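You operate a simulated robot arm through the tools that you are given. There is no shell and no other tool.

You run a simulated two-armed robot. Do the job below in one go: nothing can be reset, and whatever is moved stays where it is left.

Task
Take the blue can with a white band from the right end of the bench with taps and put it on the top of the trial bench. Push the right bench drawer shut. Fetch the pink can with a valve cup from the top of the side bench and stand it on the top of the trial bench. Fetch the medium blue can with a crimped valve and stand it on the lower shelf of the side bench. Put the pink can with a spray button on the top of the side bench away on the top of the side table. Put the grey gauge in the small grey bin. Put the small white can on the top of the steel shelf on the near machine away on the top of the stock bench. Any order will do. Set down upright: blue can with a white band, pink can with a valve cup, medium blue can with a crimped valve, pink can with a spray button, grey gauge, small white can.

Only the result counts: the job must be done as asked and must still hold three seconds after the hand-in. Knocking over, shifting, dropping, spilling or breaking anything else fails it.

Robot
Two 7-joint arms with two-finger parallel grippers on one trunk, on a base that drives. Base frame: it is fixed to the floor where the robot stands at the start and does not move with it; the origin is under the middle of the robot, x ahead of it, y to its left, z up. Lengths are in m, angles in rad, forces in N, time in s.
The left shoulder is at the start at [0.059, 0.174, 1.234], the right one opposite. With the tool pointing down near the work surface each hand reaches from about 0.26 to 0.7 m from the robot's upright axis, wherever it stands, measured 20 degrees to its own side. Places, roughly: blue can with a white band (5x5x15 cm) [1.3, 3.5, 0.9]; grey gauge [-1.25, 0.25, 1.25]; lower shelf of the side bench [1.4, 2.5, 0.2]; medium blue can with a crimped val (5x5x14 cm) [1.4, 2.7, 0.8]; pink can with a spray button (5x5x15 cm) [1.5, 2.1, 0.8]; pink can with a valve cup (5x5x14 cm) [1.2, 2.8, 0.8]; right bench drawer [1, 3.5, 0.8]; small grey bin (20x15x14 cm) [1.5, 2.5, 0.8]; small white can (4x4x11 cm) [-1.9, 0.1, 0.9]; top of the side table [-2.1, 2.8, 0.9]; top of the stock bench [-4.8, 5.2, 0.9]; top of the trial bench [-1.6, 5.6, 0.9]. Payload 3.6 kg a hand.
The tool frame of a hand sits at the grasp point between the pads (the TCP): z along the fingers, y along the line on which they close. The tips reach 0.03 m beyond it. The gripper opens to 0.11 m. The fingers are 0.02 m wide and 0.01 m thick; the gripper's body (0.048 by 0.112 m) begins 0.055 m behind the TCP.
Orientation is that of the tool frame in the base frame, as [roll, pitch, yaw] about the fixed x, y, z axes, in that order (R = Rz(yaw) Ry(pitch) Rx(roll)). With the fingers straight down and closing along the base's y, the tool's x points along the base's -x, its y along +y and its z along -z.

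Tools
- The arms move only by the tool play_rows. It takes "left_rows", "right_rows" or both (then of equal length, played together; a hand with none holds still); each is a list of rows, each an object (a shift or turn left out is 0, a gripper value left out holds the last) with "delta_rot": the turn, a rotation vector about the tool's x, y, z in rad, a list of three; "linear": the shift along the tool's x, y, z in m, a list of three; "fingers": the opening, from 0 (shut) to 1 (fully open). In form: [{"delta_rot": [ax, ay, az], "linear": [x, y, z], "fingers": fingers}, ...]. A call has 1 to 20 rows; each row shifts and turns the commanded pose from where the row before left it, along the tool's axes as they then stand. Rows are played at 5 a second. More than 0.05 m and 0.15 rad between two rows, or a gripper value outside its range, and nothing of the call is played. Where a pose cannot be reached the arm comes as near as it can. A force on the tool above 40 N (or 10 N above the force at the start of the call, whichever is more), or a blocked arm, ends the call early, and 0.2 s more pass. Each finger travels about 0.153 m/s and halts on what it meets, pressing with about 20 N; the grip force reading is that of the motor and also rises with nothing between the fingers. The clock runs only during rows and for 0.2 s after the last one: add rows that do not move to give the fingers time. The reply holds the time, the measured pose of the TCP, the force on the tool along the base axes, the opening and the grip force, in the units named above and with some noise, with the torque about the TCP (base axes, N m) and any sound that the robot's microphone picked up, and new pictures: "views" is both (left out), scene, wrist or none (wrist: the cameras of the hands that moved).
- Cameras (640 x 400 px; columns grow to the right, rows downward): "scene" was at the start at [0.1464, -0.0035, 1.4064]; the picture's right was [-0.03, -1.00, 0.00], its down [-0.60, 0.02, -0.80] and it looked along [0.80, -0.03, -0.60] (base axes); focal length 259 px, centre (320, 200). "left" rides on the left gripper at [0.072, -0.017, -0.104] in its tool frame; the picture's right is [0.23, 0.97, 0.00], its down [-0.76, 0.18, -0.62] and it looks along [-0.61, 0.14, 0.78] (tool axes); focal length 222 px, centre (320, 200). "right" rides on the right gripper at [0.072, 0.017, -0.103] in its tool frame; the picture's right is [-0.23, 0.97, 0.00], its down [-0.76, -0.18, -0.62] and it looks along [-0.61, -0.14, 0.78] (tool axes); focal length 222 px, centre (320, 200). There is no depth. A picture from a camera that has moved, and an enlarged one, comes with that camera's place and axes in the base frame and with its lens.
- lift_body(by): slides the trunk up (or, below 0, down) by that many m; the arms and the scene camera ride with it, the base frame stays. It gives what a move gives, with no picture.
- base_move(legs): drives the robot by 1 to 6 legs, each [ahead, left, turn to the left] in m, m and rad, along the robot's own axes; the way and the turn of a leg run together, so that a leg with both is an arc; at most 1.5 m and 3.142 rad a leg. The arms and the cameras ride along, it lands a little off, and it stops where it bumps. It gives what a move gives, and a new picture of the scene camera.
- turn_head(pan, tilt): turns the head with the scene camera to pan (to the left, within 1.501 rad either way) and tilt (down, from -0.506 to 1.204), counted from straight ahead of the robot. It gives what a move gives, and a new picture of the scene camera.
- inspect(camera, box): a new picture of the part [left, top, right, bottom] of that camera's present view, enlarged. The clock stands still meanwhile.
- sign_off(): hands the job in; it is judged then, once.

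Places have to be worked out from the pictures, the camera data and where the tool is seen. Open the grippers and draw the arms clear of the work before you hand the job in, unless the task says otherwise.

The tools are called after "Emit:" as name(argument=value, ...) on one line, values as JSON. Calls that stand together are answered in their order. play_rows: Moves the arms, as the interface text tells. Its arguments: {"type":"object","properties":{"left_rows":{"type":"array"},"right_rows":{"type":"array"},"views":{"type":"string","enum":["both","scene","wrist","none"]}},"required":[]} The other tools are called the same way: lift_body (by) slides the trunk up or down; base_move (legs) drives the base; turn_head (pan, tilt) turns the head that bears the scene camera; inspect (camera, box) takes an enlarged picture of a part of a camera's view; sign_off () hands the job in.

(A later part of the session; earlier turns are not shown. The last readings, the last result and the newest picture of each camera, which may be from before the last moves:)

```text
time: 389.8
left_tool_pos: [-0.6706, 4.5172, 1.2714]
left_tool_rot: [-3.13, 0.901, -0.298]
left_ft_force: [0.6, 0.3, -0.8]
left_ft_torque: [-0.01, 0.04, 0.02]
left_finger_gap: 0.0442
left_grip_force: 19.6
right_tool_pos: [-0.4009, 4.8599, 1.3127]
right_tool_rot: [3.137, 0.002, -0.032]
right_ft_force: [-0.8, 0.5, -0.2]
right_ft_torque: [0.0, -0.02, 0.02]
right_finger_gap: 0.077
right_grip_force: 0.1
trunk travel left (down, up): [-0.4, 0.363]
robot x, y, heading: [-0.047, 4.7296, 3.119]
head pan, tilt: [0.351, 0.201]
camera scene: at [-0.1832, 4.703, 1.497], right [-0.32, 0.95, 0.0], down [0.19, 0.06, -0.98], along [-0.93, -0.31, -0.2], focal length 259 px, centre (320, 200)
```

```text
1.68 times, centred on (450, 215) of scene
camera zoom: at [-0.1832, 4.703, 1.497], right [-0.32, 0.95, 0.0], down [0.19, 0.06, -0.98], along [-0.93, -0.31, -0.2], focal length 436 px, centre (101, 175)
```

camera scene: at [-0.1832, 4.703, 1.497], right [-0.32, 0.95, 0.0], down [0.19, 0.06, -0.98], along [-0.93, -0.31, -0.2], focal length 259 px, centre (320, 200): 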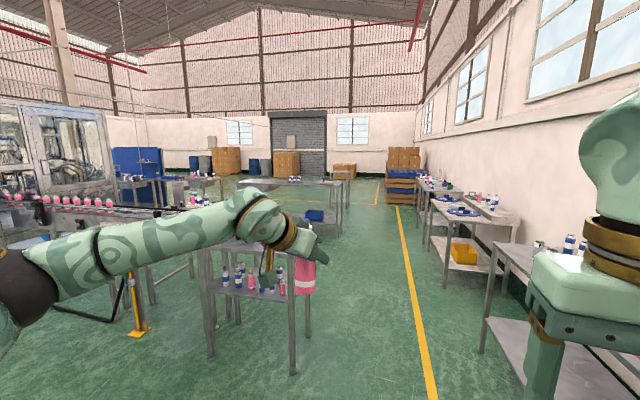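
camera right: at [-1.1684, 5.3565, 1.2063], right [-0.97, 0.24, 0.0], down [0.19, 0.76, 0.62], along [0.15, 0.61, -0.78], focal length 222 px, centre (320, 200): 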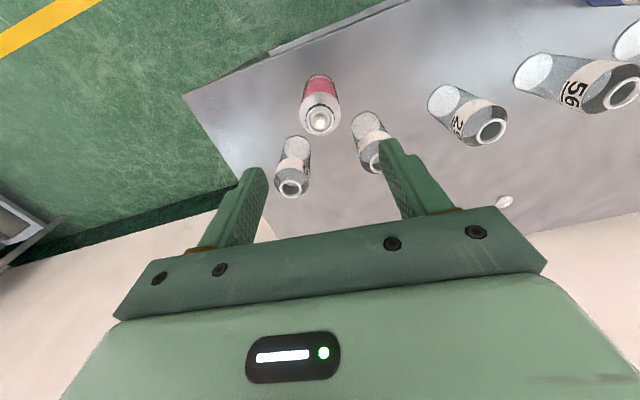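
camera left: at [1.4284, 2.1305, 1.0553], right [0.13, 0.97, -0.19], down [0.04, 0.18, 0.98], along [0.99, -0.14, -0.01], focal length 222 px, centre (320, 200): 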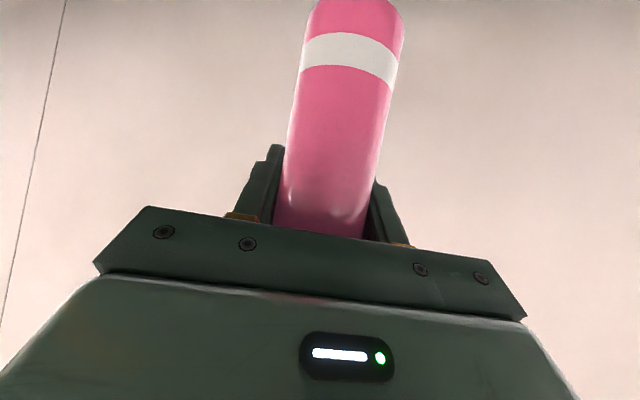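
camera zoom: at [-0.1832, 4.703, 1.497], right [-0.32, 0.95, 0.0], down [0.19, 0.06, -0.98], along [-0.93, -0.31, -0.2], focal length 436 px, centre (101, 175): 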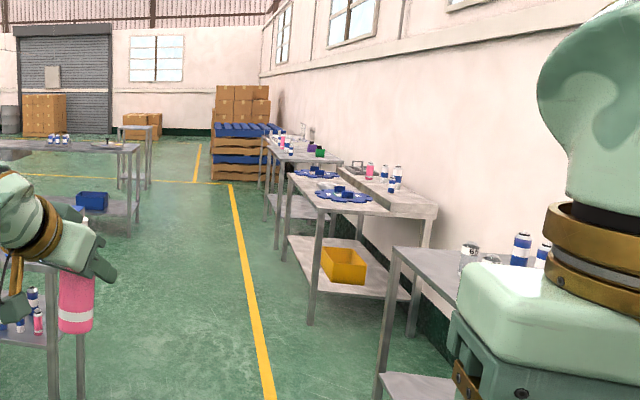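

The corridor is open to the west. I drive on to about x −2.2 and then look south for the side table.

Emit:
base_move(legs=[[1.4, 0.06, 0.022], [0.8, 0.0, 0.0]])

Emit:
turn_head(pan=1.2, tilt=0.35)

Emit:
turn_head(pan=0.5, tilt=0.35)

```text
time: 400.8
left_tool_pos: [-2.8954, 4.5195, 1.2719]
left_tool_rot: [-3.13, 0.903, -0.293]
left_ft_force: [-0.4, -0.4, -1.9]
left_ft_torque: [0.01, 0.08, -0.01]
left_finger_gap: 0.0438
left_grip_force: 20.5
right_tool_pos: [-2.6283, 4.8628, 1.3133]
right_tool_rot: [3.137, 0.003, -0.025]
right_ft_force: [1.2, -0.9, 0.7]
right_ft_torque: [0.0, -0.03, -0.01]
right_finger_gap: 0.077
right_grip_force: 0.0
trunk travel left (down, up): [-0.4, 0.363]
robot x, y, heading: [-2.278, 4.7402, 3.122]
head pan, tilt: [0.351, 0.201]
camera scene: at [-2.4089, 4.7077, 1.4971], right [-0.33, 0.95, 0.0], down [0.19, 0.07, -0.98], along [-0.93, -0.32, -0.2], focal length 259 px, centre (320, 200)
```

scene: 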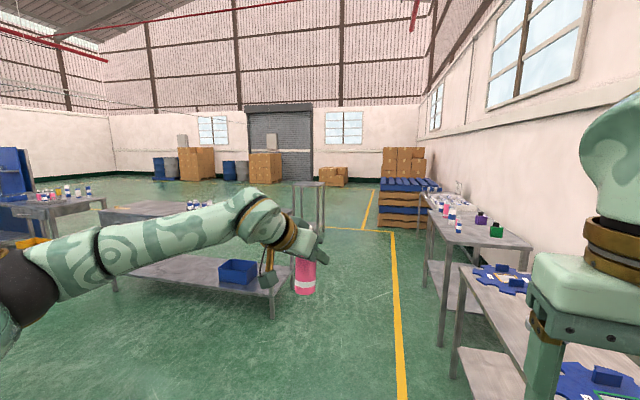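

```text
time: 401.9
left_tool_pos: [-2.8954, 4.5189, 1.2723]
left_tool_rot: [-3.13, 0.901, -0.294]
left_ft_force: [-0.2, 0.0, -1.1]
left_ft_torque: [-0.02, 0.01, 0.0]
left_finger_gap: 0.0438
left_grip_force: 20.0
right_tool_pos: [-2.6277, 4.8623, 1.3121]
right_tool_rot: [3.137, 0.003, -0.024]
right_ft_force: [-0.5, -0.2, 0.1]
right_ft_torque: [-0.04, 0.03, 0.01]
right_finger_gap: 0.0766
right_grip_force: 0.0
trunk travel left (down, up): [-0.4, 0.363]
robot x, y, heading: [-2.2751, 4.7325, 3.125]
head pan, tilt: [1.201, 0.351]
camera scene: at [-2.3558, 4.652, 1.4831], right [-0.93, 0.38, 0.0], down [0.13, 0.32, -0.94], along [-0.36, -0.87, -0.34], focal length 259 px, centre (320, 200)
```

scene: 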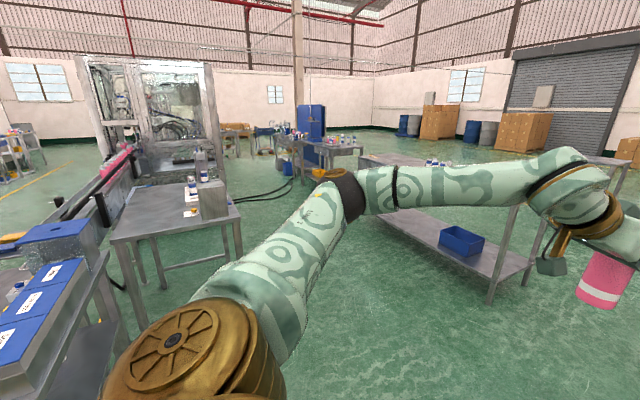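

```text
time: 403.0
left_tool_pos: [-2.896, 4.5194, 1.2723]
left_tool_rot: [-3.129, 0.902, -0.294]
left_ft_force: [0.5, 0.0, -1.4]
left_ft_torque: [0.0, 0.0, 0.01]
left_finger_gap: 0.0437
left_grip_force: 20.0
right_tool_pos: [-2.628, 4.8631, 1.3136]
right_tool_rot: [3.138, 0.001, -0.023]
right_ft_force: [0.3, 0.7, 1.5]
right_ft_torque: [-0.02, -0.02, 0.02]
right_finger_gap: 0.0771
right_grip_force: 0.1
trunk travel left (down, up): [-0.4, 0.363]
robot x, y, heading: [-2.2767, 4.7349, 3.121]
head pan, tilt: [0.499, 0.351]
camera scene: at [-2.4029, 4.695, 1.4831], right [-0.46, 0.89, 0.0], down [0.31, 0.16, -0.94], along [-0.83, -0.43, -0.34], focal length 259 px, centre (320, 200)
```

scene: 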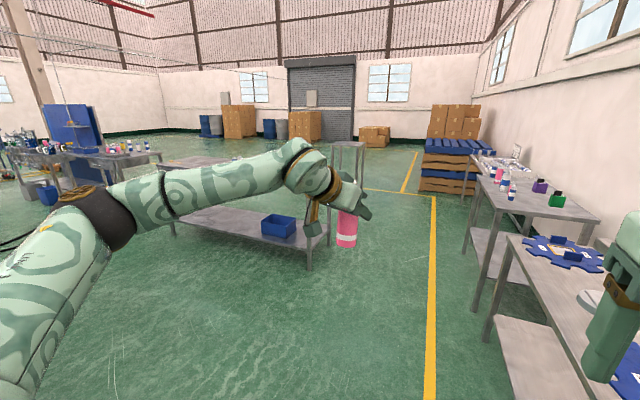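

The side table is the one to the south with its near edge at y≈3.2, x −1.85 to −2.45. I move west a little, turn to face south and approach halfway.

Emit:
base_move(legs=[[0.25, 0.0, 0.0], [0.0, 0.0, 1.571], [0.45, 0.0, 0.0]])

Emit:
turn_head(pan=0.15, tilt=0.45)

```text
time: 410.9
left_tool_pos: [-2.342, 3.6738, 1.2728]
left_tool_rot: [-3.128, 0.901, 1.257]
left_ft_force: [0.6, 1.1, -1.5]
left_ft_torque: [-0.03, 0.0, 0.01]
left_finger_gap: 0.0439
left_grip_force: 20.0
right_tool_pos: [-2.6801, 3.9485, 1.3122]
right_tool_rot: [3.138, 0.003, 1.523]
right_ft_force: [0.6, -0.1, 0.5]
right_ft_torque: [0.0, -0.01, -0.03]
right_finger_gap: 0.0771
right_grip_force: 0.0
trunk travel left (down, up): [-0.4, 0.363]
robot x, y, heading: [-2.5485, 4.3001, -1.61]
head pan, tilt: [0.499, 0.351]
camera scene: at [-2.5083, 4.1698, 1.483], right [-0.9, -0.44, 0.0], down [-0.15, 0.31, -0.94], along [0.42, -0.84, -0.34], focal length 259 px, centre (320, 200)
```

scene: 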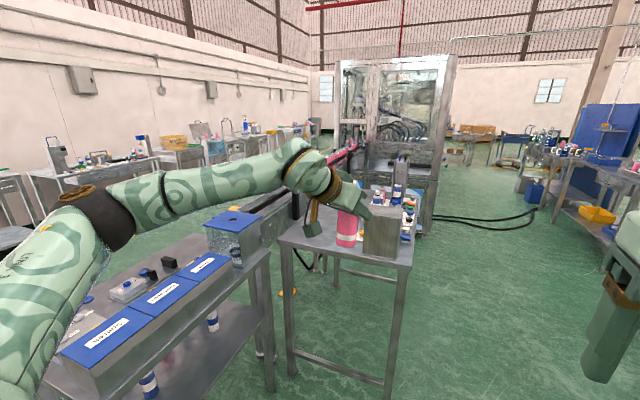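

```text
time: 411.7
left_tool_pos: [-2.3408, 3.6752, 1.2724]
left_tool_rot: [-3.13, 0.901, 1.257]
left_ft_force: [-1.3, 0.4, -1.5]
left_ft_torque: [-0.05, -0.01, 0.01]
left_finger_gap: 0.0439
left_grip_force: 19.7
right_tool_pos: [-2.6789, 3.9485, 1.3122]
right_tool_rot: [3.138, 0.0, 1.524]
right_ft_force: [-1.2, 0.7, -0.2]
right_ft_torque: [-0.02, -0.01, 0.03]
right_finger_gap: 0.077
right_grip_force: 0.0
trunk travel left (down, up): [-0.4, 0.363]
robot x, y, heading: [-2.5518, 4.3008, -1.611]
head pan, tilt: [0.15, 0.45]
camera scene: at [-2.5393, 4.1627, 1.4739], right [-0.99, -0.11, 0.0], down [-0.05, 0.43, -0.9], along [0.1, -0.89, -0.44], focal length 259 px, centre (320, 200)
```

scene: 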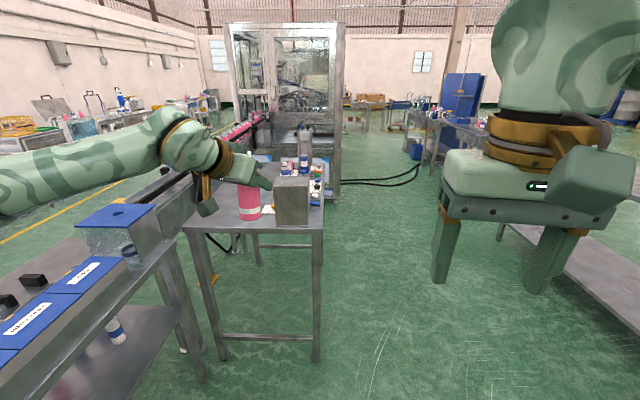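

The side table is ahead. I zoom in on its top to choose a free spot.

Emit:
inspect(camera="scene", box=[170, 110, 350, 250])

```text
2.86 times, centred on (260, 180) of scene
camera zoom: at [-2.5393, 4.1627, 1.4739], right [-0.99, -0.11, 0.0], down [-0.05, 0.43, -0.9], along [0.1, -0.89, -0.44], focal length 739 px, centre (491, 257)
```

zoom: 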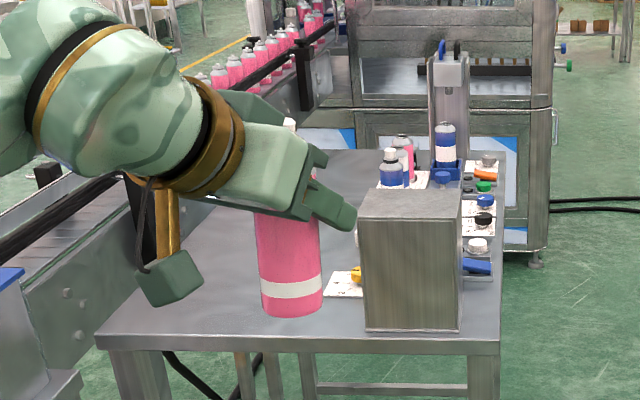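

There's free space at the table's left front, around (−2.0, 3.16). I move up so the left hand comes over it.

Emit:
base_move(legs=[[0.45, 0.26, 0.04]])

Emit:
turn_head(pan=0.3, tilt=0.75)

```text
time: 414.8
left_tool_pos: [-2.0512, 3.2363, 1.2722]
left_tool_rot: [-3.128, 0.901, 1.302]
left_ft_force: [0.4, 0.5, -0.9]
left_ft_torque: [-0.01, 0.02, -0.03]
left_finger_gap: 0.0436
left_grip_force: 20.3
right_tool_pos: [-2.4008, 3.4959, 1.3128]
right_tool_rot: [3.14, 0.004, 1.568]
right_ft_force: [0.8, -0.5, 0.2]
right_ft_torque: [0.02, 0.04, 0.0]
right_finger_gap: 0.0771
right_grip_force: 0.0
trunk travel left (down, up): [-0.4, 0.363]
robot x, y, heading: [-2.2869, 3.8481, -1.568]
head pan, tilt: [0.15, 0.45]
camera scene: at [-2.2713, 3.716, 1.4738], right [-0.99, -0.15, 0.0], down [-0.07, 0.43, -0.9], along [0.14, -0.89, -0.44], focal length 259 px, centre (320, 200)
```

scene: 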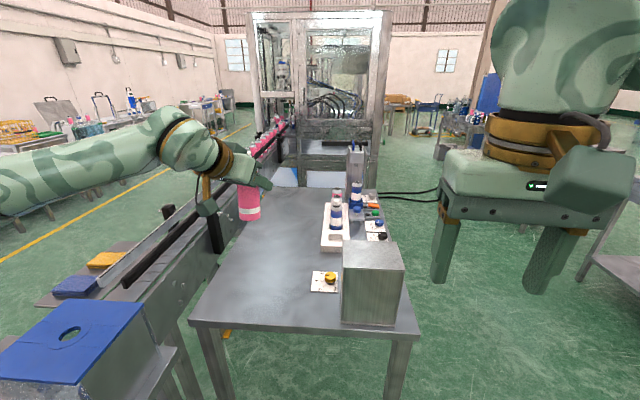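

```text
time: 415.6
left_tool_pos: [-2.0516, 3.2369, 1.2725]
left_tool_rot: [-3.13, 0.901, 1.303]
left_ft_force: [-0.3, 0.5, -2.2]
left_ft_torque: [-0.04, 0.01, 0.01]
left_finger_gap: 0.0439
left_grip_force: 20.4
right_tool_pos: [-2.4006, 3.497, 1.3118]
right_tool_rot: [3.14, 0.002, 1.569]
right_ft_force: [-0.5, 0.2, -0.6]
right_ft_torque: [-0.01, -0.02, -0.01]
right_finger_gap: 0.077
right_grip_force: 0.0
trunk travel left (down, up): [-0.4, 0.363]
robot x, y, heading: [-2.2877, 3.8518, -1.563]
head pan, tilt: [0.3, 0.75]
camera scene: at [-2.261, 3.7283, 1.4475], right [-0.95, -0.3, 0.0], down [-0.2, 0.65, -0.73], along [0.22, -0.7, -0.68], focal length 259 px, centre (320, 200)
```

scene: 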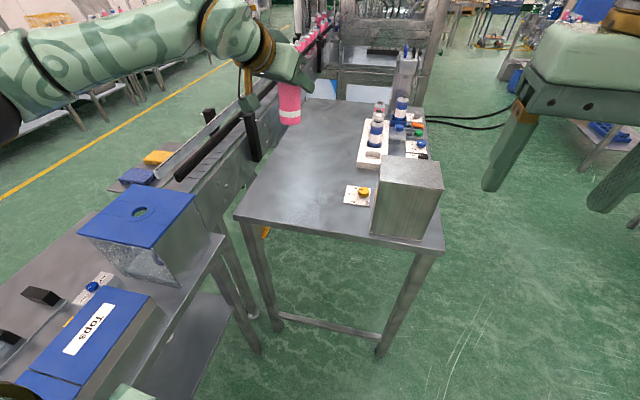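

Free area confirmed: target spot (−2.02, 3.10). I step 0.1 m closer and a bit right, away from the blue-lidded table.

Emit:
base_move(legs=[[0.1, -0.07, -0.007]])

Emit:
play_rows(left_rows=[{"linear": [0.0162, 0.0231, 0.0275]}, {"linear": [0.0162, 0.0231, 0.0275]}, {"linear": [0.0162, 0.0231, 0.0275]}, {"linear": [0.0162, 0.0231, 0.0275]}, {}], views="both")

```text
time: 416.8
left_tool_pos: [-2.1251, 3.1358, 1.2713]
left_tool_rot: [-3.128, 0.903, 1.294]
left_ft_force: [-0.3, -0.9, -1.6]
left_ft_torque: [-0.01, 0.01, 0.02]
left_finger_gap: 0.0439
left_grip_force: 20.0
right_tool_pos: [-2.4743, 3.3974, 1.3128]
right_tool_rot: [3.139, 0.001, 1.564]
right_ft_force: [-0.1, 0.5, -0.8]
right_ft_torque: [0.03, -0.04, -0.01]
right_finger_gap: 0.0769
right_grip_force: 0.0
trunk travel left (down, up): [-0.4, 0.363]
robot x, y, heading: [-2.3566, 3.7493, -1.568]
head pan, tilt: [0.3, 0.75]
camera scene: at [-2.3323, 3.6285, 1.4474], right [-0.96, -0.3, 0.0], down [-0.2, 0.65, -0.73], along [0.22, -0.7, -0.68], focal length 259 px, centre (320, 200)
```

scene: 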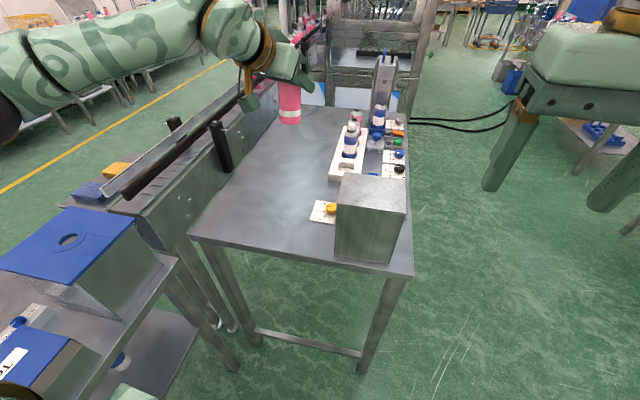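

```text
time: 418.0
left_tool_pos: [-2.0509, 3.0677, 1.1523]
left_tool_rot: [-3.13, 0.903, 1.295]
left_ft_force: [-1.0, 0.8, -2.3]
left_ft_torque: [-0.05, -0.01, 0.02]
left_finger_gap: 0.0435
left_grip_force: 20.4
right_tool_pos: [-2.4748, 3.3991, 1.3132]
right_tool_rot: [3.139, 0.002, 1.564]
right_ft_force: [-0.3, 0.3, 0.6]
right_ft_torque: [-0.05, -0.04, -0.01]
right_finger_gap: 0.077
right_grip_force: 0.1
trunk travel left (down, up): [-0.4, 0.363]
robot x, y, heading: [-2.3531, 3.7542, -1.575]
head pan, tilt: [0.3, 0.75]
camera scene: at [-2.3323, 3.6296, 1.4475], right [-0.96, -0.3, 0.0], down [-0.2, 0.65, -0.73], along [0.22, -0.7, -0.68], focal length 259 px, centre (320, 200)
camera left: at [-2.0318, 3.1933, 1.1591], right [0.97, -0.14, -0.19], down [0.18, -0.03, 0.98], along [-0.14, -0.99, -0.01], focal length 222 px, centre (320, 200)
```

scene: 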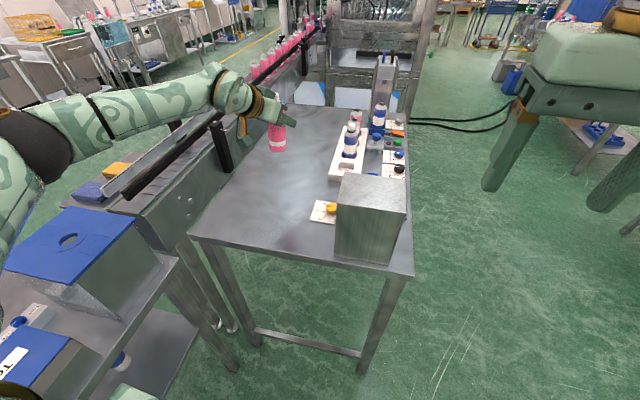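
left: 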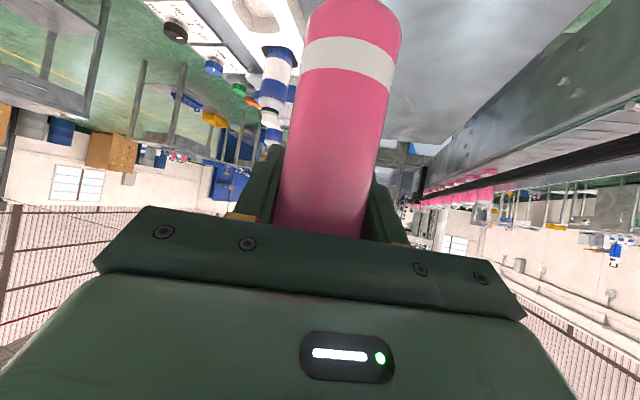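

I lower the can toward the table with a small shift left, watching the elbow near the blue lid.

Emit:
play_rows(left_rows=[{"linear": [0.0279, 0.0096, 0.0185]}, {"linear": [0.0279, 0.0096, 0.0185]}, {"linear": [0.0279, 0.0096, 0.0185]}, {}], views="both")

```text
time: 419.0
left_tool_pos: [-2.0226, 3.0657, 1.0524]
left_tool_rot: [-3.128, 0.904, 1.297]
left_ft_force: [0.4, -0.3, -1.8]
left_ft_torque: [-0.04, 0.01, -0.02]
left_finger_gap: 0.0438
left_grip_force: 20.0
right_tool_pos: [-2.4734, 3.3987, 1.3118]
right_tool_rot: [3.139, 0.004, 1.564]
right_ft_force: [0.0, -0.8, 0.6]
right_ft_torque: [0.0, 0.02, -0.04]
right_finger_gap: 0.0771
right_grip_force: 0.0
trunk travel left (down, up): [-0.4, 0.363]
robot x, y, heading: [-2.3573, 3.7559, -1.571]
head pan, tilt: [0.3, 0.75]
camera scene: at [-2.332, 3.6294, 1.4475], right [-0.96, -0.3, 0.0], down [-0.2, 0.65, -0.73], along [0.22, -0.7, -0.68], focal length 259 px, centre (320, 200)
camera left: at [-2.003, 3.1915, 1.0604], right [0.97, -0.14, -0.19], down [0.18, -0.03, 0.98], along [-0.14, -0.99, -0.01], focal length 222 px, centre (320, 200)
```

scene: 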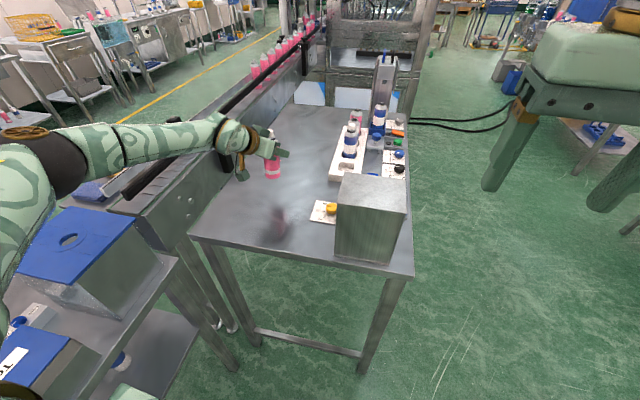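
left: 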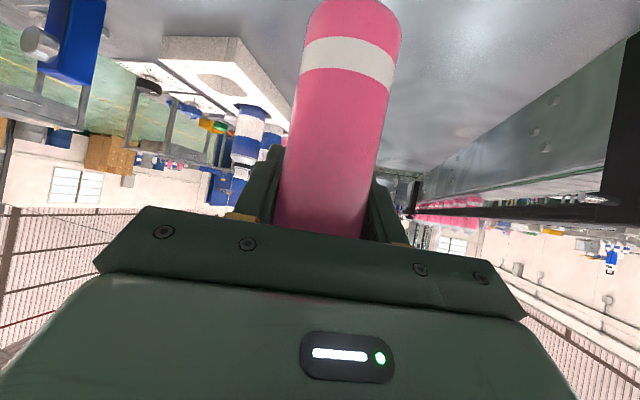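

Clear so far. I lower another 6 cm and then feel for the table in small steps.

Emit:
play_rows(left_rows=[{"linear": [0.0236, 0, 0.0186]}, {"linear": [0.0236, 0, 0.0186]}, {"linear": [0.0079, 0, 0.0062]}, {}], views="scene")

```text
time: 420.0
left_tool_pos: [-2.0237, 3.0676, 0.9826]
left_tool_rot: [-3.127, 0.905, 1.296]
left_ft_force: [0.0, -1.1, -1.7]
left_ft_torque: [0.0, 0.01, -0.01]
left_finger_gap: 0.0438
left_grip_force: 19.9
right_tool_pos: [-2.4735, 3.3993, 1.3131]
right_tool_rot: [3.138, 0.002, 1.563]
right_ft_force: [0.3, -0.1, -0.2]
right_ft_torque: [0.01, 0.01, -0.02]
right_finger_gap: 0.0772
right_grip_force: 0.1
trunk travel left (down, up): [-0.4, 0.363]
robot x, y, heading: [-2.3547, 3.7527, -1.564]
head pan, tilt: [0.3, 0.75]
camera scene: at [-2.3318, 3.629, 1.4475], right [-0.96, -0.3, 0.0], down [-0.2, 0.65, -0.73], along [0.22, -0.7, -0.68], focal length 259 px, centre (320, 200)
```

scene: 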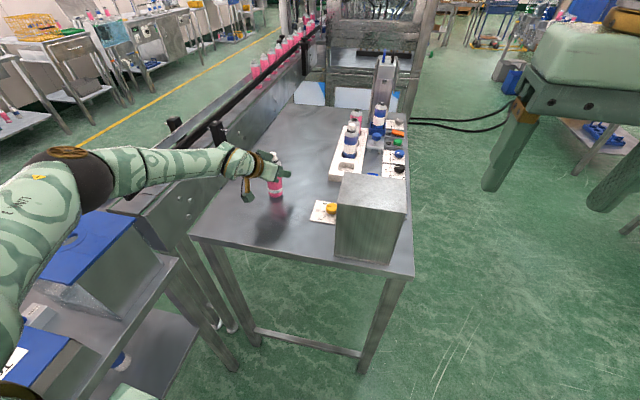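

Elbow still well above the lid. I continue in 5 mm steps to contact.

Emit:
play_rows(left_rows=[{"linear": [0.0039, 0, 0.0031]}, {"linear": [0.0039, 0, 0.0031]}, {"linear": [0.0039, 0, 0.0031]}], views="none")

Emit:
play_rows(left_rows=[{"linear": [0.0039, 0, 0.0031]}, {"linear": [0.0039, 0, 0.0031]}], views="none")

```text
time: 420.8
left_tool_pos: [-2.0264, 3.0664, 0.9728]
left_tool_rot: [-3.137, 0.918, 1.304]
left_ft_force: [8.1, -0.4, 28.4]
left_ft_torque: [-0.03, -0.61, -0.07]
left_finger_gap: 0.0443
left_grip_force: 20.3
left hand out of reach, approached as far as the arm can: row 3
right_tool_pos: [-2.475, 3.4021, 1.3143]
right_tool_rot: [3.138, 0.005, 1.566]
right_ft_force: [0.1, -0.2, 1.4]
right_ft_torque: [-0.01, -0.04, -0.02]
right_finger_gap: 0.0768
right_grip_force: 0.1
trunk travel left (down, up): [-0.4, 0.363]
robot x, y, heading: [-2.3573, 3.7499, -1.572]
head pan, tilt: [0.3, 0.75]
```

```text
time: 421.2
left_tool_pos: [-2.0276, 3.0627, 0.9726]
left_tool_rot: [-3.135, 0.928, 1.3]
left_ft_force: [-2.4, 1.0, 17.4]
left_ft_torque: [0.15, 0.09, 0.03]
left_finger_gap: 0.0443
left_grip_force: 19.5
left hand out of reach, approached as far as the arm can: row 1
right_tool_pos: [-2.4747, 3.3994, 1.3127]
right_tool_rot: [3.138, 0.003, 1.564]
right_ft_force: [-0.6, 0.1, 0.3]
right_ft_torque: [-0.01, 0.02, -0.01]
right_finger_gap: 0.0769
right_grip_force: 0.0
trunk travel left (down, up): [-0.4, 0.363]
robot x, y, heading: [-2.3563, 3.7553, -1.572]
head pan, tilt: [0.3, 0.75]
stopped in row 2 (left hand): the force on the tool passed its limit at 42 N (the readings are from after the stop); the commanded pose is now the measured one
```

The can is on the table (contact at z 0.973). I ease off slightly, restore the tilt, and open the gripper.

Emit:
play_rows(left_rows=[{"linear": [-0.0008, 0, -0.0006], "delta_rot": [0, 0.02, 0]}, {}, {"fingers": 0.5}, {"fingers": 0.75}, {}], views="both")

```text
time: 422.4
left_tool_pos: [-2.0242, 3.0638, 0.9685]
left_tool_rot: [-3.136, 0.899, 1.3]
left_ft_force: [-0.6, 0.8, 0.2]
left_ft_torque: [0.02, 0.04, -0.02]
left_finger_gap: 0.0827
left_grip_force: 0.0
right_tool_pos: [-2.4727, 3.3981, 1.3138]
right_tool_rot: [3.139, 0.001, 1.565]
right_ft_force: [-0.1, 0.3, 0.1]
right_ft_torque: [-0.02, -0.01, 0.01]
right_finger_gap: 0.0772
right_grip_force: 0.1
trunk travel left (down, up): [-0.4, 0.363]
robot x, y, heading: [-2.3556, 3.7566, -1.575]
head pan, tilt: [0.3, 0.75]
camera scene: at [-2.3317, 3.629, 1.4474], right [-0.96, -0.3, 0.0], down [-0.2, 0.65, -0.73], along [0.22, -0.7, -0.68], focal length 259 px, centre (320, 200)
camera left: at [-2.0064, 3.1897, 0.9761], right [0.98, -0.13, -0.18], down [0.18, -0.04, 0.98], along [-0.13, -0.99, -0.01], focal length 222 px, centre (320, 200)
```

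scene: 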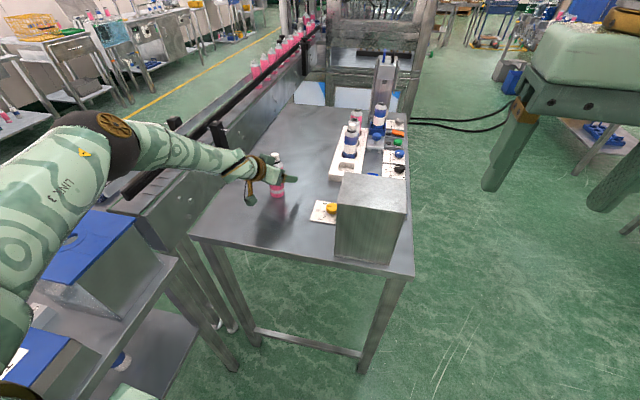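
left: 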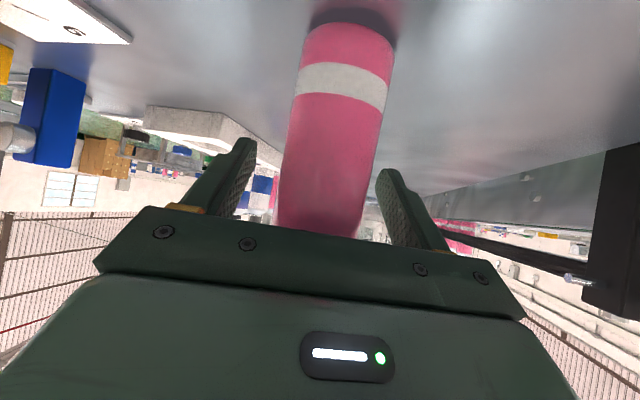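

The can stands free on the side table. I withdraw along the tool axis and then back away.

Emit:
play_rows(left_rows=[{"linear": [0, 0, -0.025]}, {"linear": [0, 0, -0.035]}, {"linear": [0, 0, -0.04]}, {"linear": [-0.02, 0, -0.03]}, {"linear": [-0.03, 0, -0.02]}, {"linear": [-0.03, 0, -0.02]}], views="both")

```text
time: 423.9
left_tool_pos: [-2.0008, 3.1451, 1.1364]
left_tool_rot: [-3.138, 0.899, 1.299]
left_ft_force: [0.4, 0.3, 0.7]
left_ft_torque: [-0.05, -0.03, 0.01]
left_finger_gap: 0.0826
left_grip_force: 0.2
right_tool_pos: [-2.4737, 3.3986, 1.3137]
right_tool_rot: [3.139, 0.004, 1.566]
right_ft_force: [-0.9, 0.3, -0.3]
right_ft_torque: [0.0, 0.0, -0.04]
right_finger_gap: 0.0773
right_grip_force: 0.1
trunk travel left (down, up): [-0.4, 0.363]
robot x, y, heading: [-2.3529, 3.7532, -1.573]
head pan, tilt: [0.3, 0.75]
camera scene: at [-2.3319, 3.6296, 1.4475], right [-0.96, -0.3, 0.0], down [-0.2, 0.65, -0.73], along [0.22, -0.7, -0.68], focal length 259 px, centre (320, 200)
camera left: at [-1.9818, 3.2702, 1.145], right [0.98, -0.13, -0.18], down [0.18, -0.04, 0.98], along [-0.13, -0.99, -0.01], focal length 222 px, centre (320, 200)
```

scene: 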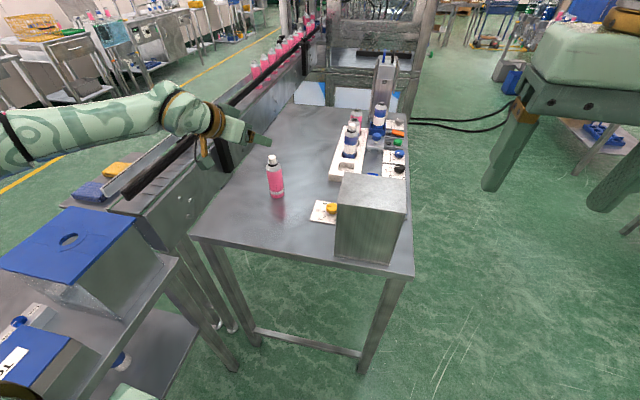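
left: 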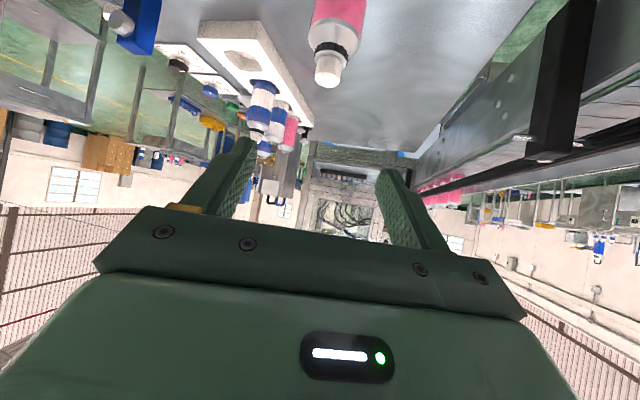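

The pink spray can stands upright on the side table. I raise the hand clear, back away, and bring the left arm back to neutral.

Emit:
play_rows(left_rows=[{"linear": [-0.0314, -0.02, -0.0248]}, {"linear": [-0.0314, -0.02, -0.0248]}, {"linear": [-0.0314, -0.02, -0.0248]}], views="none")

Emit:
base_move(legs=[[-0.25, -0.35, 0.0]])

Emit:
play_rows(left_rows=[{"delta_rot": [-0.1, 0, -0.08]}, {"delta_rot": [-0.1, 0, -0.08]}, {"delta_rot": [0, 0.14, 0], "linear": [0.01, 0, 0]}, {"delta_rot": [0, 0.14, 0], "linear": [0.01, 0, 0]}, {"delta_rot": [0, 0.14, 0], "linear": [0.02, 0, 0]}, {"delta_rot": [0, 0.14, 0], "linear": [0.02, 0, 0]}, {"delta_rot": [0, 0.14, 0], "linear": [0.03, 0, 0]}, {"delta_rot": [0, 0.14, 0], "linear": [0.03, 0, 0]}, {"delta_rot": [0, 0.06, 0], "linear": [0.03, 0, 0]}], views="none")

Emit:
turn_head(pan=-0.1, tilt=0.25)

```text
time: 424.6
left_tool_pos: [-2.0601, 3.16, 1.2571]
left_tool_rot: [-3.139, 0.898, 1.299]
left_ft_force: [-0.3, -0.4, 0.0]
left_ft_torque: [-0.03, 0.02, 0.03]
left_finger_gap: 0.0824
left_grip_force: 0.1
right_tool_pos: [-2.4759, 3.3986, 1.314]
right_tool_rot: [3.138, 0.005, 1.564]
right_ft_force: [0.0, 0.5, -0.9]
right_ft_torque: [0.03, -0.03, 0.02]
right_finger_gap: 0.077
right_grip_force: 0.0
trunk travel left (down, up): [-0.4, 0.363]
robot x, y, heading: [-2.3554, 3.752, -1.569]
head pan, tilt: [0.3, 0.75]
```

```text
time: 427.3
left_tool_pos: [-2.4103, 3.4044, 1.2565]
left_tool_rot: [-3.138, 0.899, 1.315]
left_ft_force: [0.3, 0.5, 0.2]
left_ft_torque: [-0.05, -0.02, -0.01]
left_finger_gap: 0.0824
left_grip_force: 0.0
right_tool_pos: [-2.8278, 3.6402, 1.3133]
right_tool_rot: [3.137, 0.003, 1.579]
right_ft_force: [0.0, 0.3, -0.8]
right_ft_torque: [-0.03, 0.0, 0.01]
right_finger_gap: 0.0771
right_grip_force: 0.1
trunk travel left (down, up): [-0.4, 0.363]
robot x, y, heading: [-2.7141, 3.9949, -1.561]
head pan, tilt: [0.3, 0.75]
camera scene: at [-2.69, 3.8722, 1.4475], right [-0.95, -0.31, 0.0], down [-0.21, 0.65, -0.73], along [0.23, -0.7, -0.68], focal length 259 px, centre (320, 200)
```

scene: 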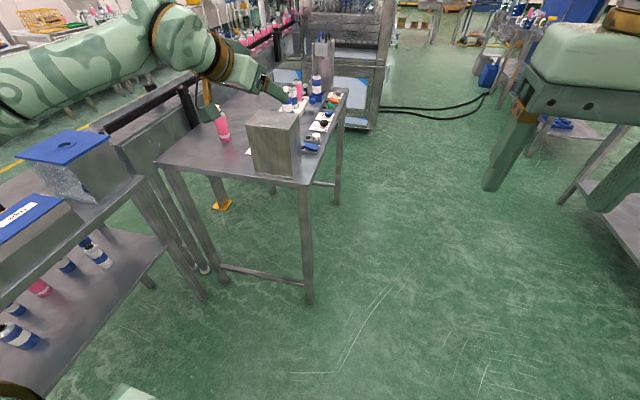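

```text
time: 429.3
left_tool_pos: [-2.4093, 3.5432, 1.2024]
left_tool_rot: [-3.136, -0.004, 1.565]
left_ft_force: [-0.8, 0.1, 0.0]
left_ft_torque: [0.01, 0.01, 0.0]
left_finger_gap: 0.0825
left_grip_force: 0.1
right_tool_pos: [-2.8262, 3.6406, 1.3129]
right_tool_rot: [3.14, 0.003, 1.579]
right_ft_force: [0.4, 0.7, 0.7]
right_ft_torque: [0.0, -0.01, -0.01]
right_finger_gap: 0.0768
right_grip_force: 0.1
trunk travel left (down, up): [-0.4, 0.363]
robot x, y, heading: [-2.7125, 3.9949, -1.556]
head pan, tilt: [0.3, 0.75]
```

```text
time: 430.2
left_tool_pos: [-2.4103, 3.5409, 1.2026]
left_tool_rot: [-3.138, 0.0, 1.564]
left_ft_force: [0.0, 1.2, 0.1]
left_ft_torque: [-0.02, 0.02, -0.02]
left_finger_gap: 0.0825
left_grip_force: 0.0
right_tool_pos: [-2.8277, 3.6391, 1.3122]
right_tool_rot: [3.139, 0.004, 1.58]
right_ft_force: [0.5, -0.4, -0.8]
right_ft_torque: [0.01, 0.0, -0.01]
right_finger_gap: 0.0772
right_grip_force: 0.0
trunk travel left (down, up): [-0.4, 0.363]
robot x, y, heading: [-2.7144, 3.9958, -1.561]
head pan, tilt: [-0.099, 0.25]
camera scene: at [-2.7229, 3.8577, 1.4925], right [-1.0, 0.08, 0.0], down [0.02, 0.25, -0.97], along [-0.08, -0.97, -0.25], focal length 259 px, centre (320, 200)
```

scene: 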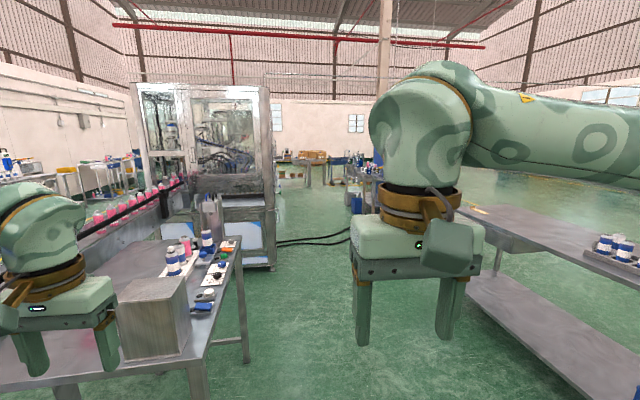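

The aisle south along x≈−3 is free. I drive down it to stand west of the near machine.

Emit:
base_move(legs=[[1.3, -0.35, -0.01], [1.3, 0.0, 0.0], [0.6, 0.0, 0.0]])

Emit:
turn_head(pan=1.2, tilt=0.35)

```text
time: 446.1
left_tool_pos: [-2.8351, 0.3103, 1.2024]
left_tool_rot: [-3.137, -0.002, 1.515]
left_ft_force: [-0.4, 0.3, -0.1]
left_ft_torque: [0.01, -0.02, -0.01]
left_finger_gap: 0.0826
left_grip_force: 0.1
right_tool_pos: [-3.2476, 0.4302, 1.3123]
right_tool_rot: [3.138, 0.003, 1.527]
right_ft_force: [0.1, 0.6, -0.3]
right_ft_torque: [-0.01, -0.01, -0.01]
right_finger_gap: 0.077
right_grip_force: 0.0
trunk travel left (down, up): [-0.4, 0.363]
robot x, y, heading: [-3.1138, 0.7805, -1.609]
head pan, tilt: [-0.099, 0.25]
camera scene: at [-3.1306, 0.6424, 1.4925], right [-0.99, 0.14, 0.0], down [0.03, 0.25, -0.97], along [-0.13, -0.96, -0.25], focal length 259 px, centre (320, 200)
```

scene: 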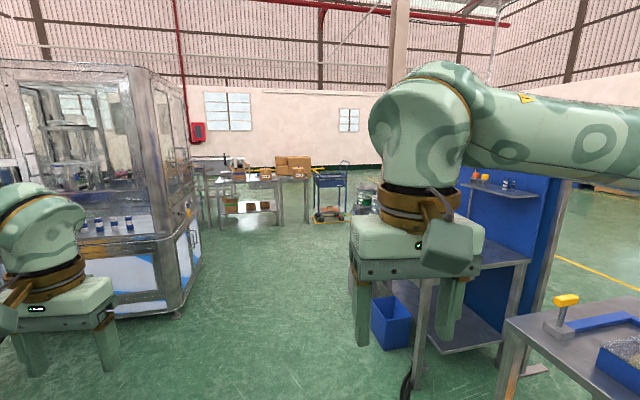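

```text
time: 447.6
left_tool_pos: [-2.8362, 0.3106, 1.2029]
left_tool_rot: [-3.139, -0.001, 1.516]
left_ft_force: [-0.1, 0.8, -0.4]
left_ft_torque: [-0.01, 0.04, -0.04]
left_finger_gap: 0.0825
left_grip_force: 0.1
right_tool_pos: [-3.2467, 0.431, 1.3133]
right_tool_rot: [3.138, 0.003, 1.527]
right_ft_force: [-0.5, 0.2, -0.6]
right_ft_torque: [-0.01, 0.02, -0.02]
right_finger_gap: 0.0768
right_grip_force: 0.0
trunk travel left (down, up): [-0.4, 0.363]
robot x, y, heading: [-3.1118, 0.7773, -1.608]
head pan, tilt: [1.201, 0.351]
camera scene: at [-3.0324, 0.6983, 1.4831], right [-0.4, -0.92, 0.0], down [-0.32, 0.14, -0.94], along [0.86, -0.37, -0.34], focal length 259 px, centre (320, 200)
```

scene: 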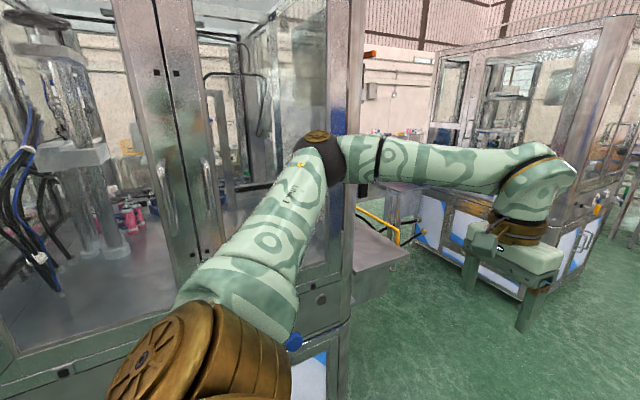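

A steel shelf is attached on the cabinet's south side. I go a bit further south and turn to face east toward it.

Emit:
base_move(legs=[[0.6, -0.1, 0.04], [0.0, 0.0, 1.571]])

Emit:
turn_head(pan=0.0, tilt=0.4)

```text
time: 454.8
left_tool_pos: [-2.7699, 0.494, 1.2028]
left_tool_rot: [-3.138, -0.001, 3.129]
left_ft_force: [0.6, 0.5, 0.1]
left_ft_torque: [0.01, 0.01, 0.0]
left_finger_gap: 0.0824
left_grip_force: 0.1
right_tool_pos: [-2.8692, 0.0764, 1.3122]
right_tool_rot: [3.138, 0.004, -3.138]
right_ft_force: [-0.7, -0.3, 0.1]
right_ft_torque: [0.0, -0.03, -0.02]
right_finger_gap: 0.0771
right_grip_force: 0.2
trunk travel left (down, up): [-0.4, 0.363]
robot x, y, heading: [-3.2255, 0.1905, 0.012]
head pan, tilt: [1.201, 0.351]
camera scene: at [-3.1489, 0.2787, 1.4831], right [0.94, -0.35, 0.0], down [-0.12, -0.32, -0.94], along [0.33, 0.88, -0.34], focal length 259 px, centre (320, 200)
```

scene: 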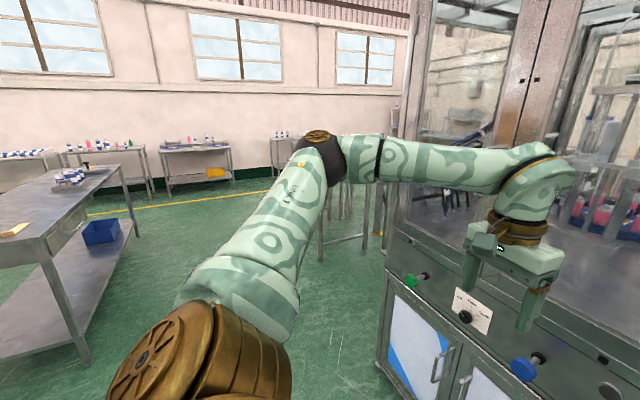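

```text
time: 456.2
left_tool_pos: [-2.7694, 0.4938, 1.2025]
left_tool_rot: [-3.137, -0.001, 3.132]
left_ft_force: [0.3, -0.6, 0.4]
left_ft_torque: [0.0, -0.04, 0.05]
left_finger_gap: 0.0824
left_grip_force: 0.1
right_tool_pos: [-2.8706, 0.0765, 1.3116]
right_tool_rot: [3.138, 0.003, -3.138]
right_ft_force: [0.3, 0.5, -0.6]
right_ft_torque: [0.03, 0.01, 0.01]
right_finger_gap: 0.0768
right_grip_force: 0.0
trunk travel left (down, up): [-0.4, 0.363]
robot x, y, heading: [-3.2249, 0.1891, 0.003]
head pan, tilt: [0.0, 0.4]
camera scene: at [-3.0891, 0.1924, 1.4786], right [0.01, -1.0, 0.0], down [-0.39, 0.0, -0.92], along [0.92, 0.01, -0.39], focal length 259 px, centre (320, 200)
```

scene: 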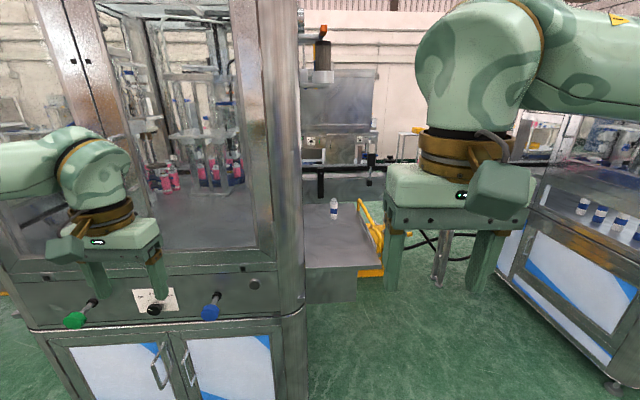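

The steel shelf with a small can is visible ahead. I zoom in.

Emit:
inspect(camera="scene", box=[290, 160, 410, 310])

```text
2.67 times, centred on (350, 235) of scene
camera zoom: at [-3.0891, 0.1924, 1.4786], right [0.01, -1.0, 0.0], down [-0.39, 0.0, -0.92], along [0.92, 0.01, -0.39], focal length 690 px, centre (240, 107)
```

zoom: 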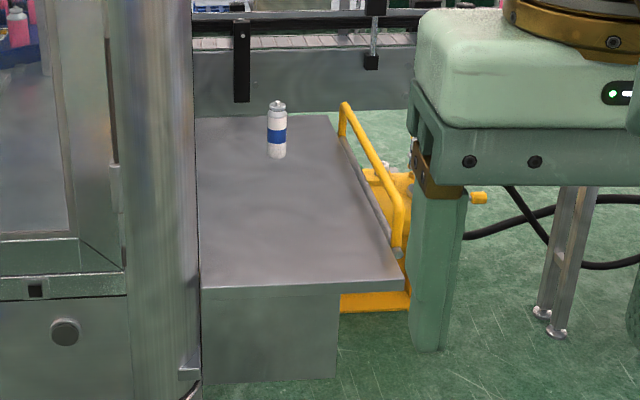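

The small white can stands at about (−1.885, 0.122), base z≈0.867, on the shelf. The cabinet is close on the left, so I check whether approaching from the south side is better.

Emit:
base_move(legs=[[0.0, -0.75, 0.0]])

Emit:
turn_head(pan=0.1, tilt=0.5)

```text
time: 460.3
left_tool_pos: [-2.7623, -0.2541, 1.2015]
left_tool_rot: [-3.139, -0.001, 3.131]
left_ft_force: [-0.8, -0.5, 0.2]
left_ft_torque: [-0.01, 0.03, -0.04]
left_finger_gap: 0.0824
left_grip_force: 0.1
right_tool_pos: [-2.8629, -0.6719, 1.3123]
right_tool_rot: [3.138, 0.002, -3.138]
right_ft_force: [0.6, -0.6, -1.1]
right_ft_torque: [0.01, -0.02, 0.0]
right_finger_gap: 0.0771
right_grip_force: 0.0
trunk travel left (down, up): [-0.4, 0.363]
robot x, y, heading: [-3.2164, -0.5576, 0.006]
head pan, tilt: [0.0, 0.4]
camera scene: at [-3.0825, -0.5555, 1.4786], right [0.01, -1.0, 0.0], down [-0.39, 0.0, -0.92], along [0.92, 0.01, -0.39], focal length 259 px, centre (320, 200)
```

scene: 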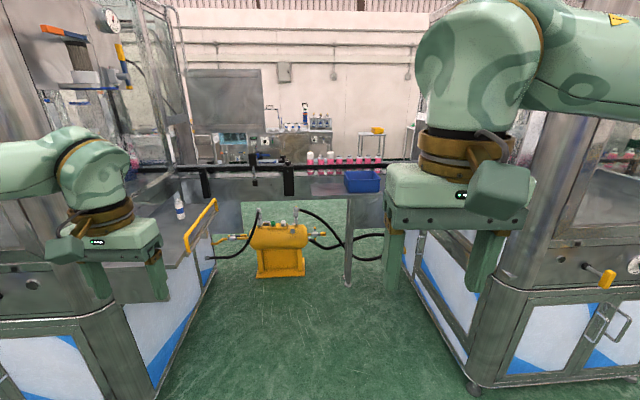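

```text
time: 460.9
left_tool_pos: [-2.7621, -0.2533, 1.2039]
left_tool_rot: [-3.139, -0.003, 3.132]
left_ft_force: [0.0, 0.2, -0.3]
left_ft_torque: [0.02, 0.01, 0.0]
left_finger_gap: 0.0823
left_grip_force: 0.1
right_tool_pos: [-2.8636, -0.671, 1.3129]
right_tool_rot: [3.137, 0.003, -3.139]
right_ft_force: [-0.1, 0.4, 0.3]
right_ft_torque: [0.03, 0.01, -0.01]
right_finger_gap: 0.077
right_grip_force: 0.1
trunk travel left (down, up): [-0.4, 0.363]
robot x, y, heading: [-3.217, -0.5578, 0.008]
head pan, tilt: [0.099, 0.499]
camera scene: at [-3.0847, -0.5462, 1.4695], right [0.11, -0.99, 0.0], down [-0.48, -0.05, -0.88], along [0.87, 0.09, -0.48], focal length 259 px, centre (320, 200)
```

scene: 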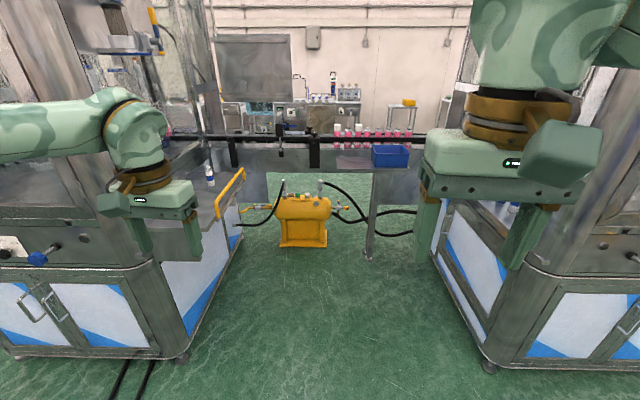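

The gap between the machines is about 1.3 m wide. I turn to face north out here and then sidestep into it, south of the shelf.

Emit:
base_move(legs=[[0.0, -0.05, 0.0], [0.0, 0.0, 1.565], [0.0, -0.7, 0.0]])

Emit:
turn_head(pan=-0.5, tilt=0.5)

```text
time: 469.1
left_tool_pos: [-2.8227, -0.1428, 1.2023]
left_tool_rot: [-3.139, -0.002, -1.592]
left_ft_force: [0.8, -0.3, -0.1]
left_ft_torque: [-0.01, -0.02, 0.0]
left_finger_gap: 0.0825
left_grip_force: 0.1
right_tool_pos: [-2.4077, -0.25, 1.3129]
right_tool_rot: [3.139, 0.003, -1.58]
right_ft_force: [0.1, 0.7, 0.1]
right_ft_torque: [-0.02, 0.02, 0.0]
right_finger_gap: 0.0769
right_grip_force: 0.2
trunk travel left (down, up): [-0.4, 0.363]
robot x, y, heading: [-2.5228, -0.6038, 1.57]
head pan, tilt: [0.099, 0.499]
camera scene: at [-2.536, -0.4688, 1.4694], right [1.0, 0.1, 0.0], down [0.05, -0.48, -0.88], along [-0.09, 0.87, -0.48], focal length 259 px, centre (320, 200)
```

scene: 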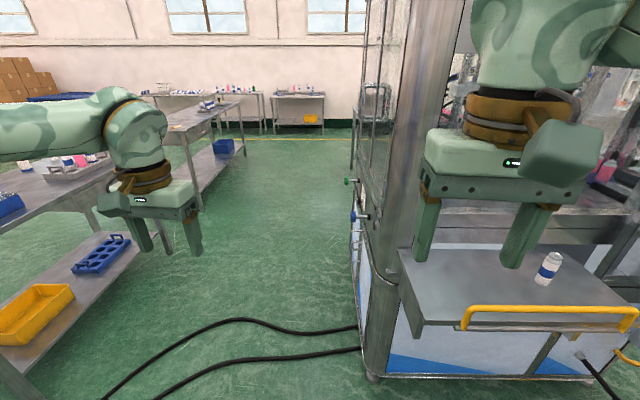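

```text
time: 470.1
left_tool_pos: [-2.824, -0.1438, 1.2036]
left_tool_rot: [-3.138, -0.001, -1.593]
left_ft_force: [-0.6, 0.9, -0.8]
left_ft_torque: [0.01, 0.01, -0.05]
left_finger_gap: 0.0825
left_grip_force: 0.1
right_tool_pos: [-2.4084, -0.2486, 1.3134]
right_tool_rot: [3.137, 0.004, -1.579]
right_ft_force: [0.2, 0.1, 0.1]
right_ft_torque: [-0.02, 0.01, 0.01]
right_finger_gap: 0.0771
right_grip_force: 0.0
trunk travel left (down, up): [-0.4, 0.363]
robot x, y, heading: [-2.5268, -0.6025, 1.566]
head pan, tilt: [-0.499, 0.499]
camera scene: at [-2.4838, -0.4795, 1.4694], right [0.88, -0.48, 0.0], down [-0.23, -0.42, -0.88], along [0.42, 0.77, -0.48], focal length 259 px, centre (320, 200)
```

scene: 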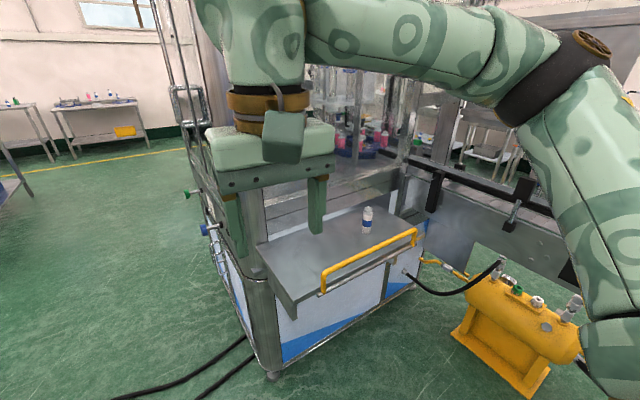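

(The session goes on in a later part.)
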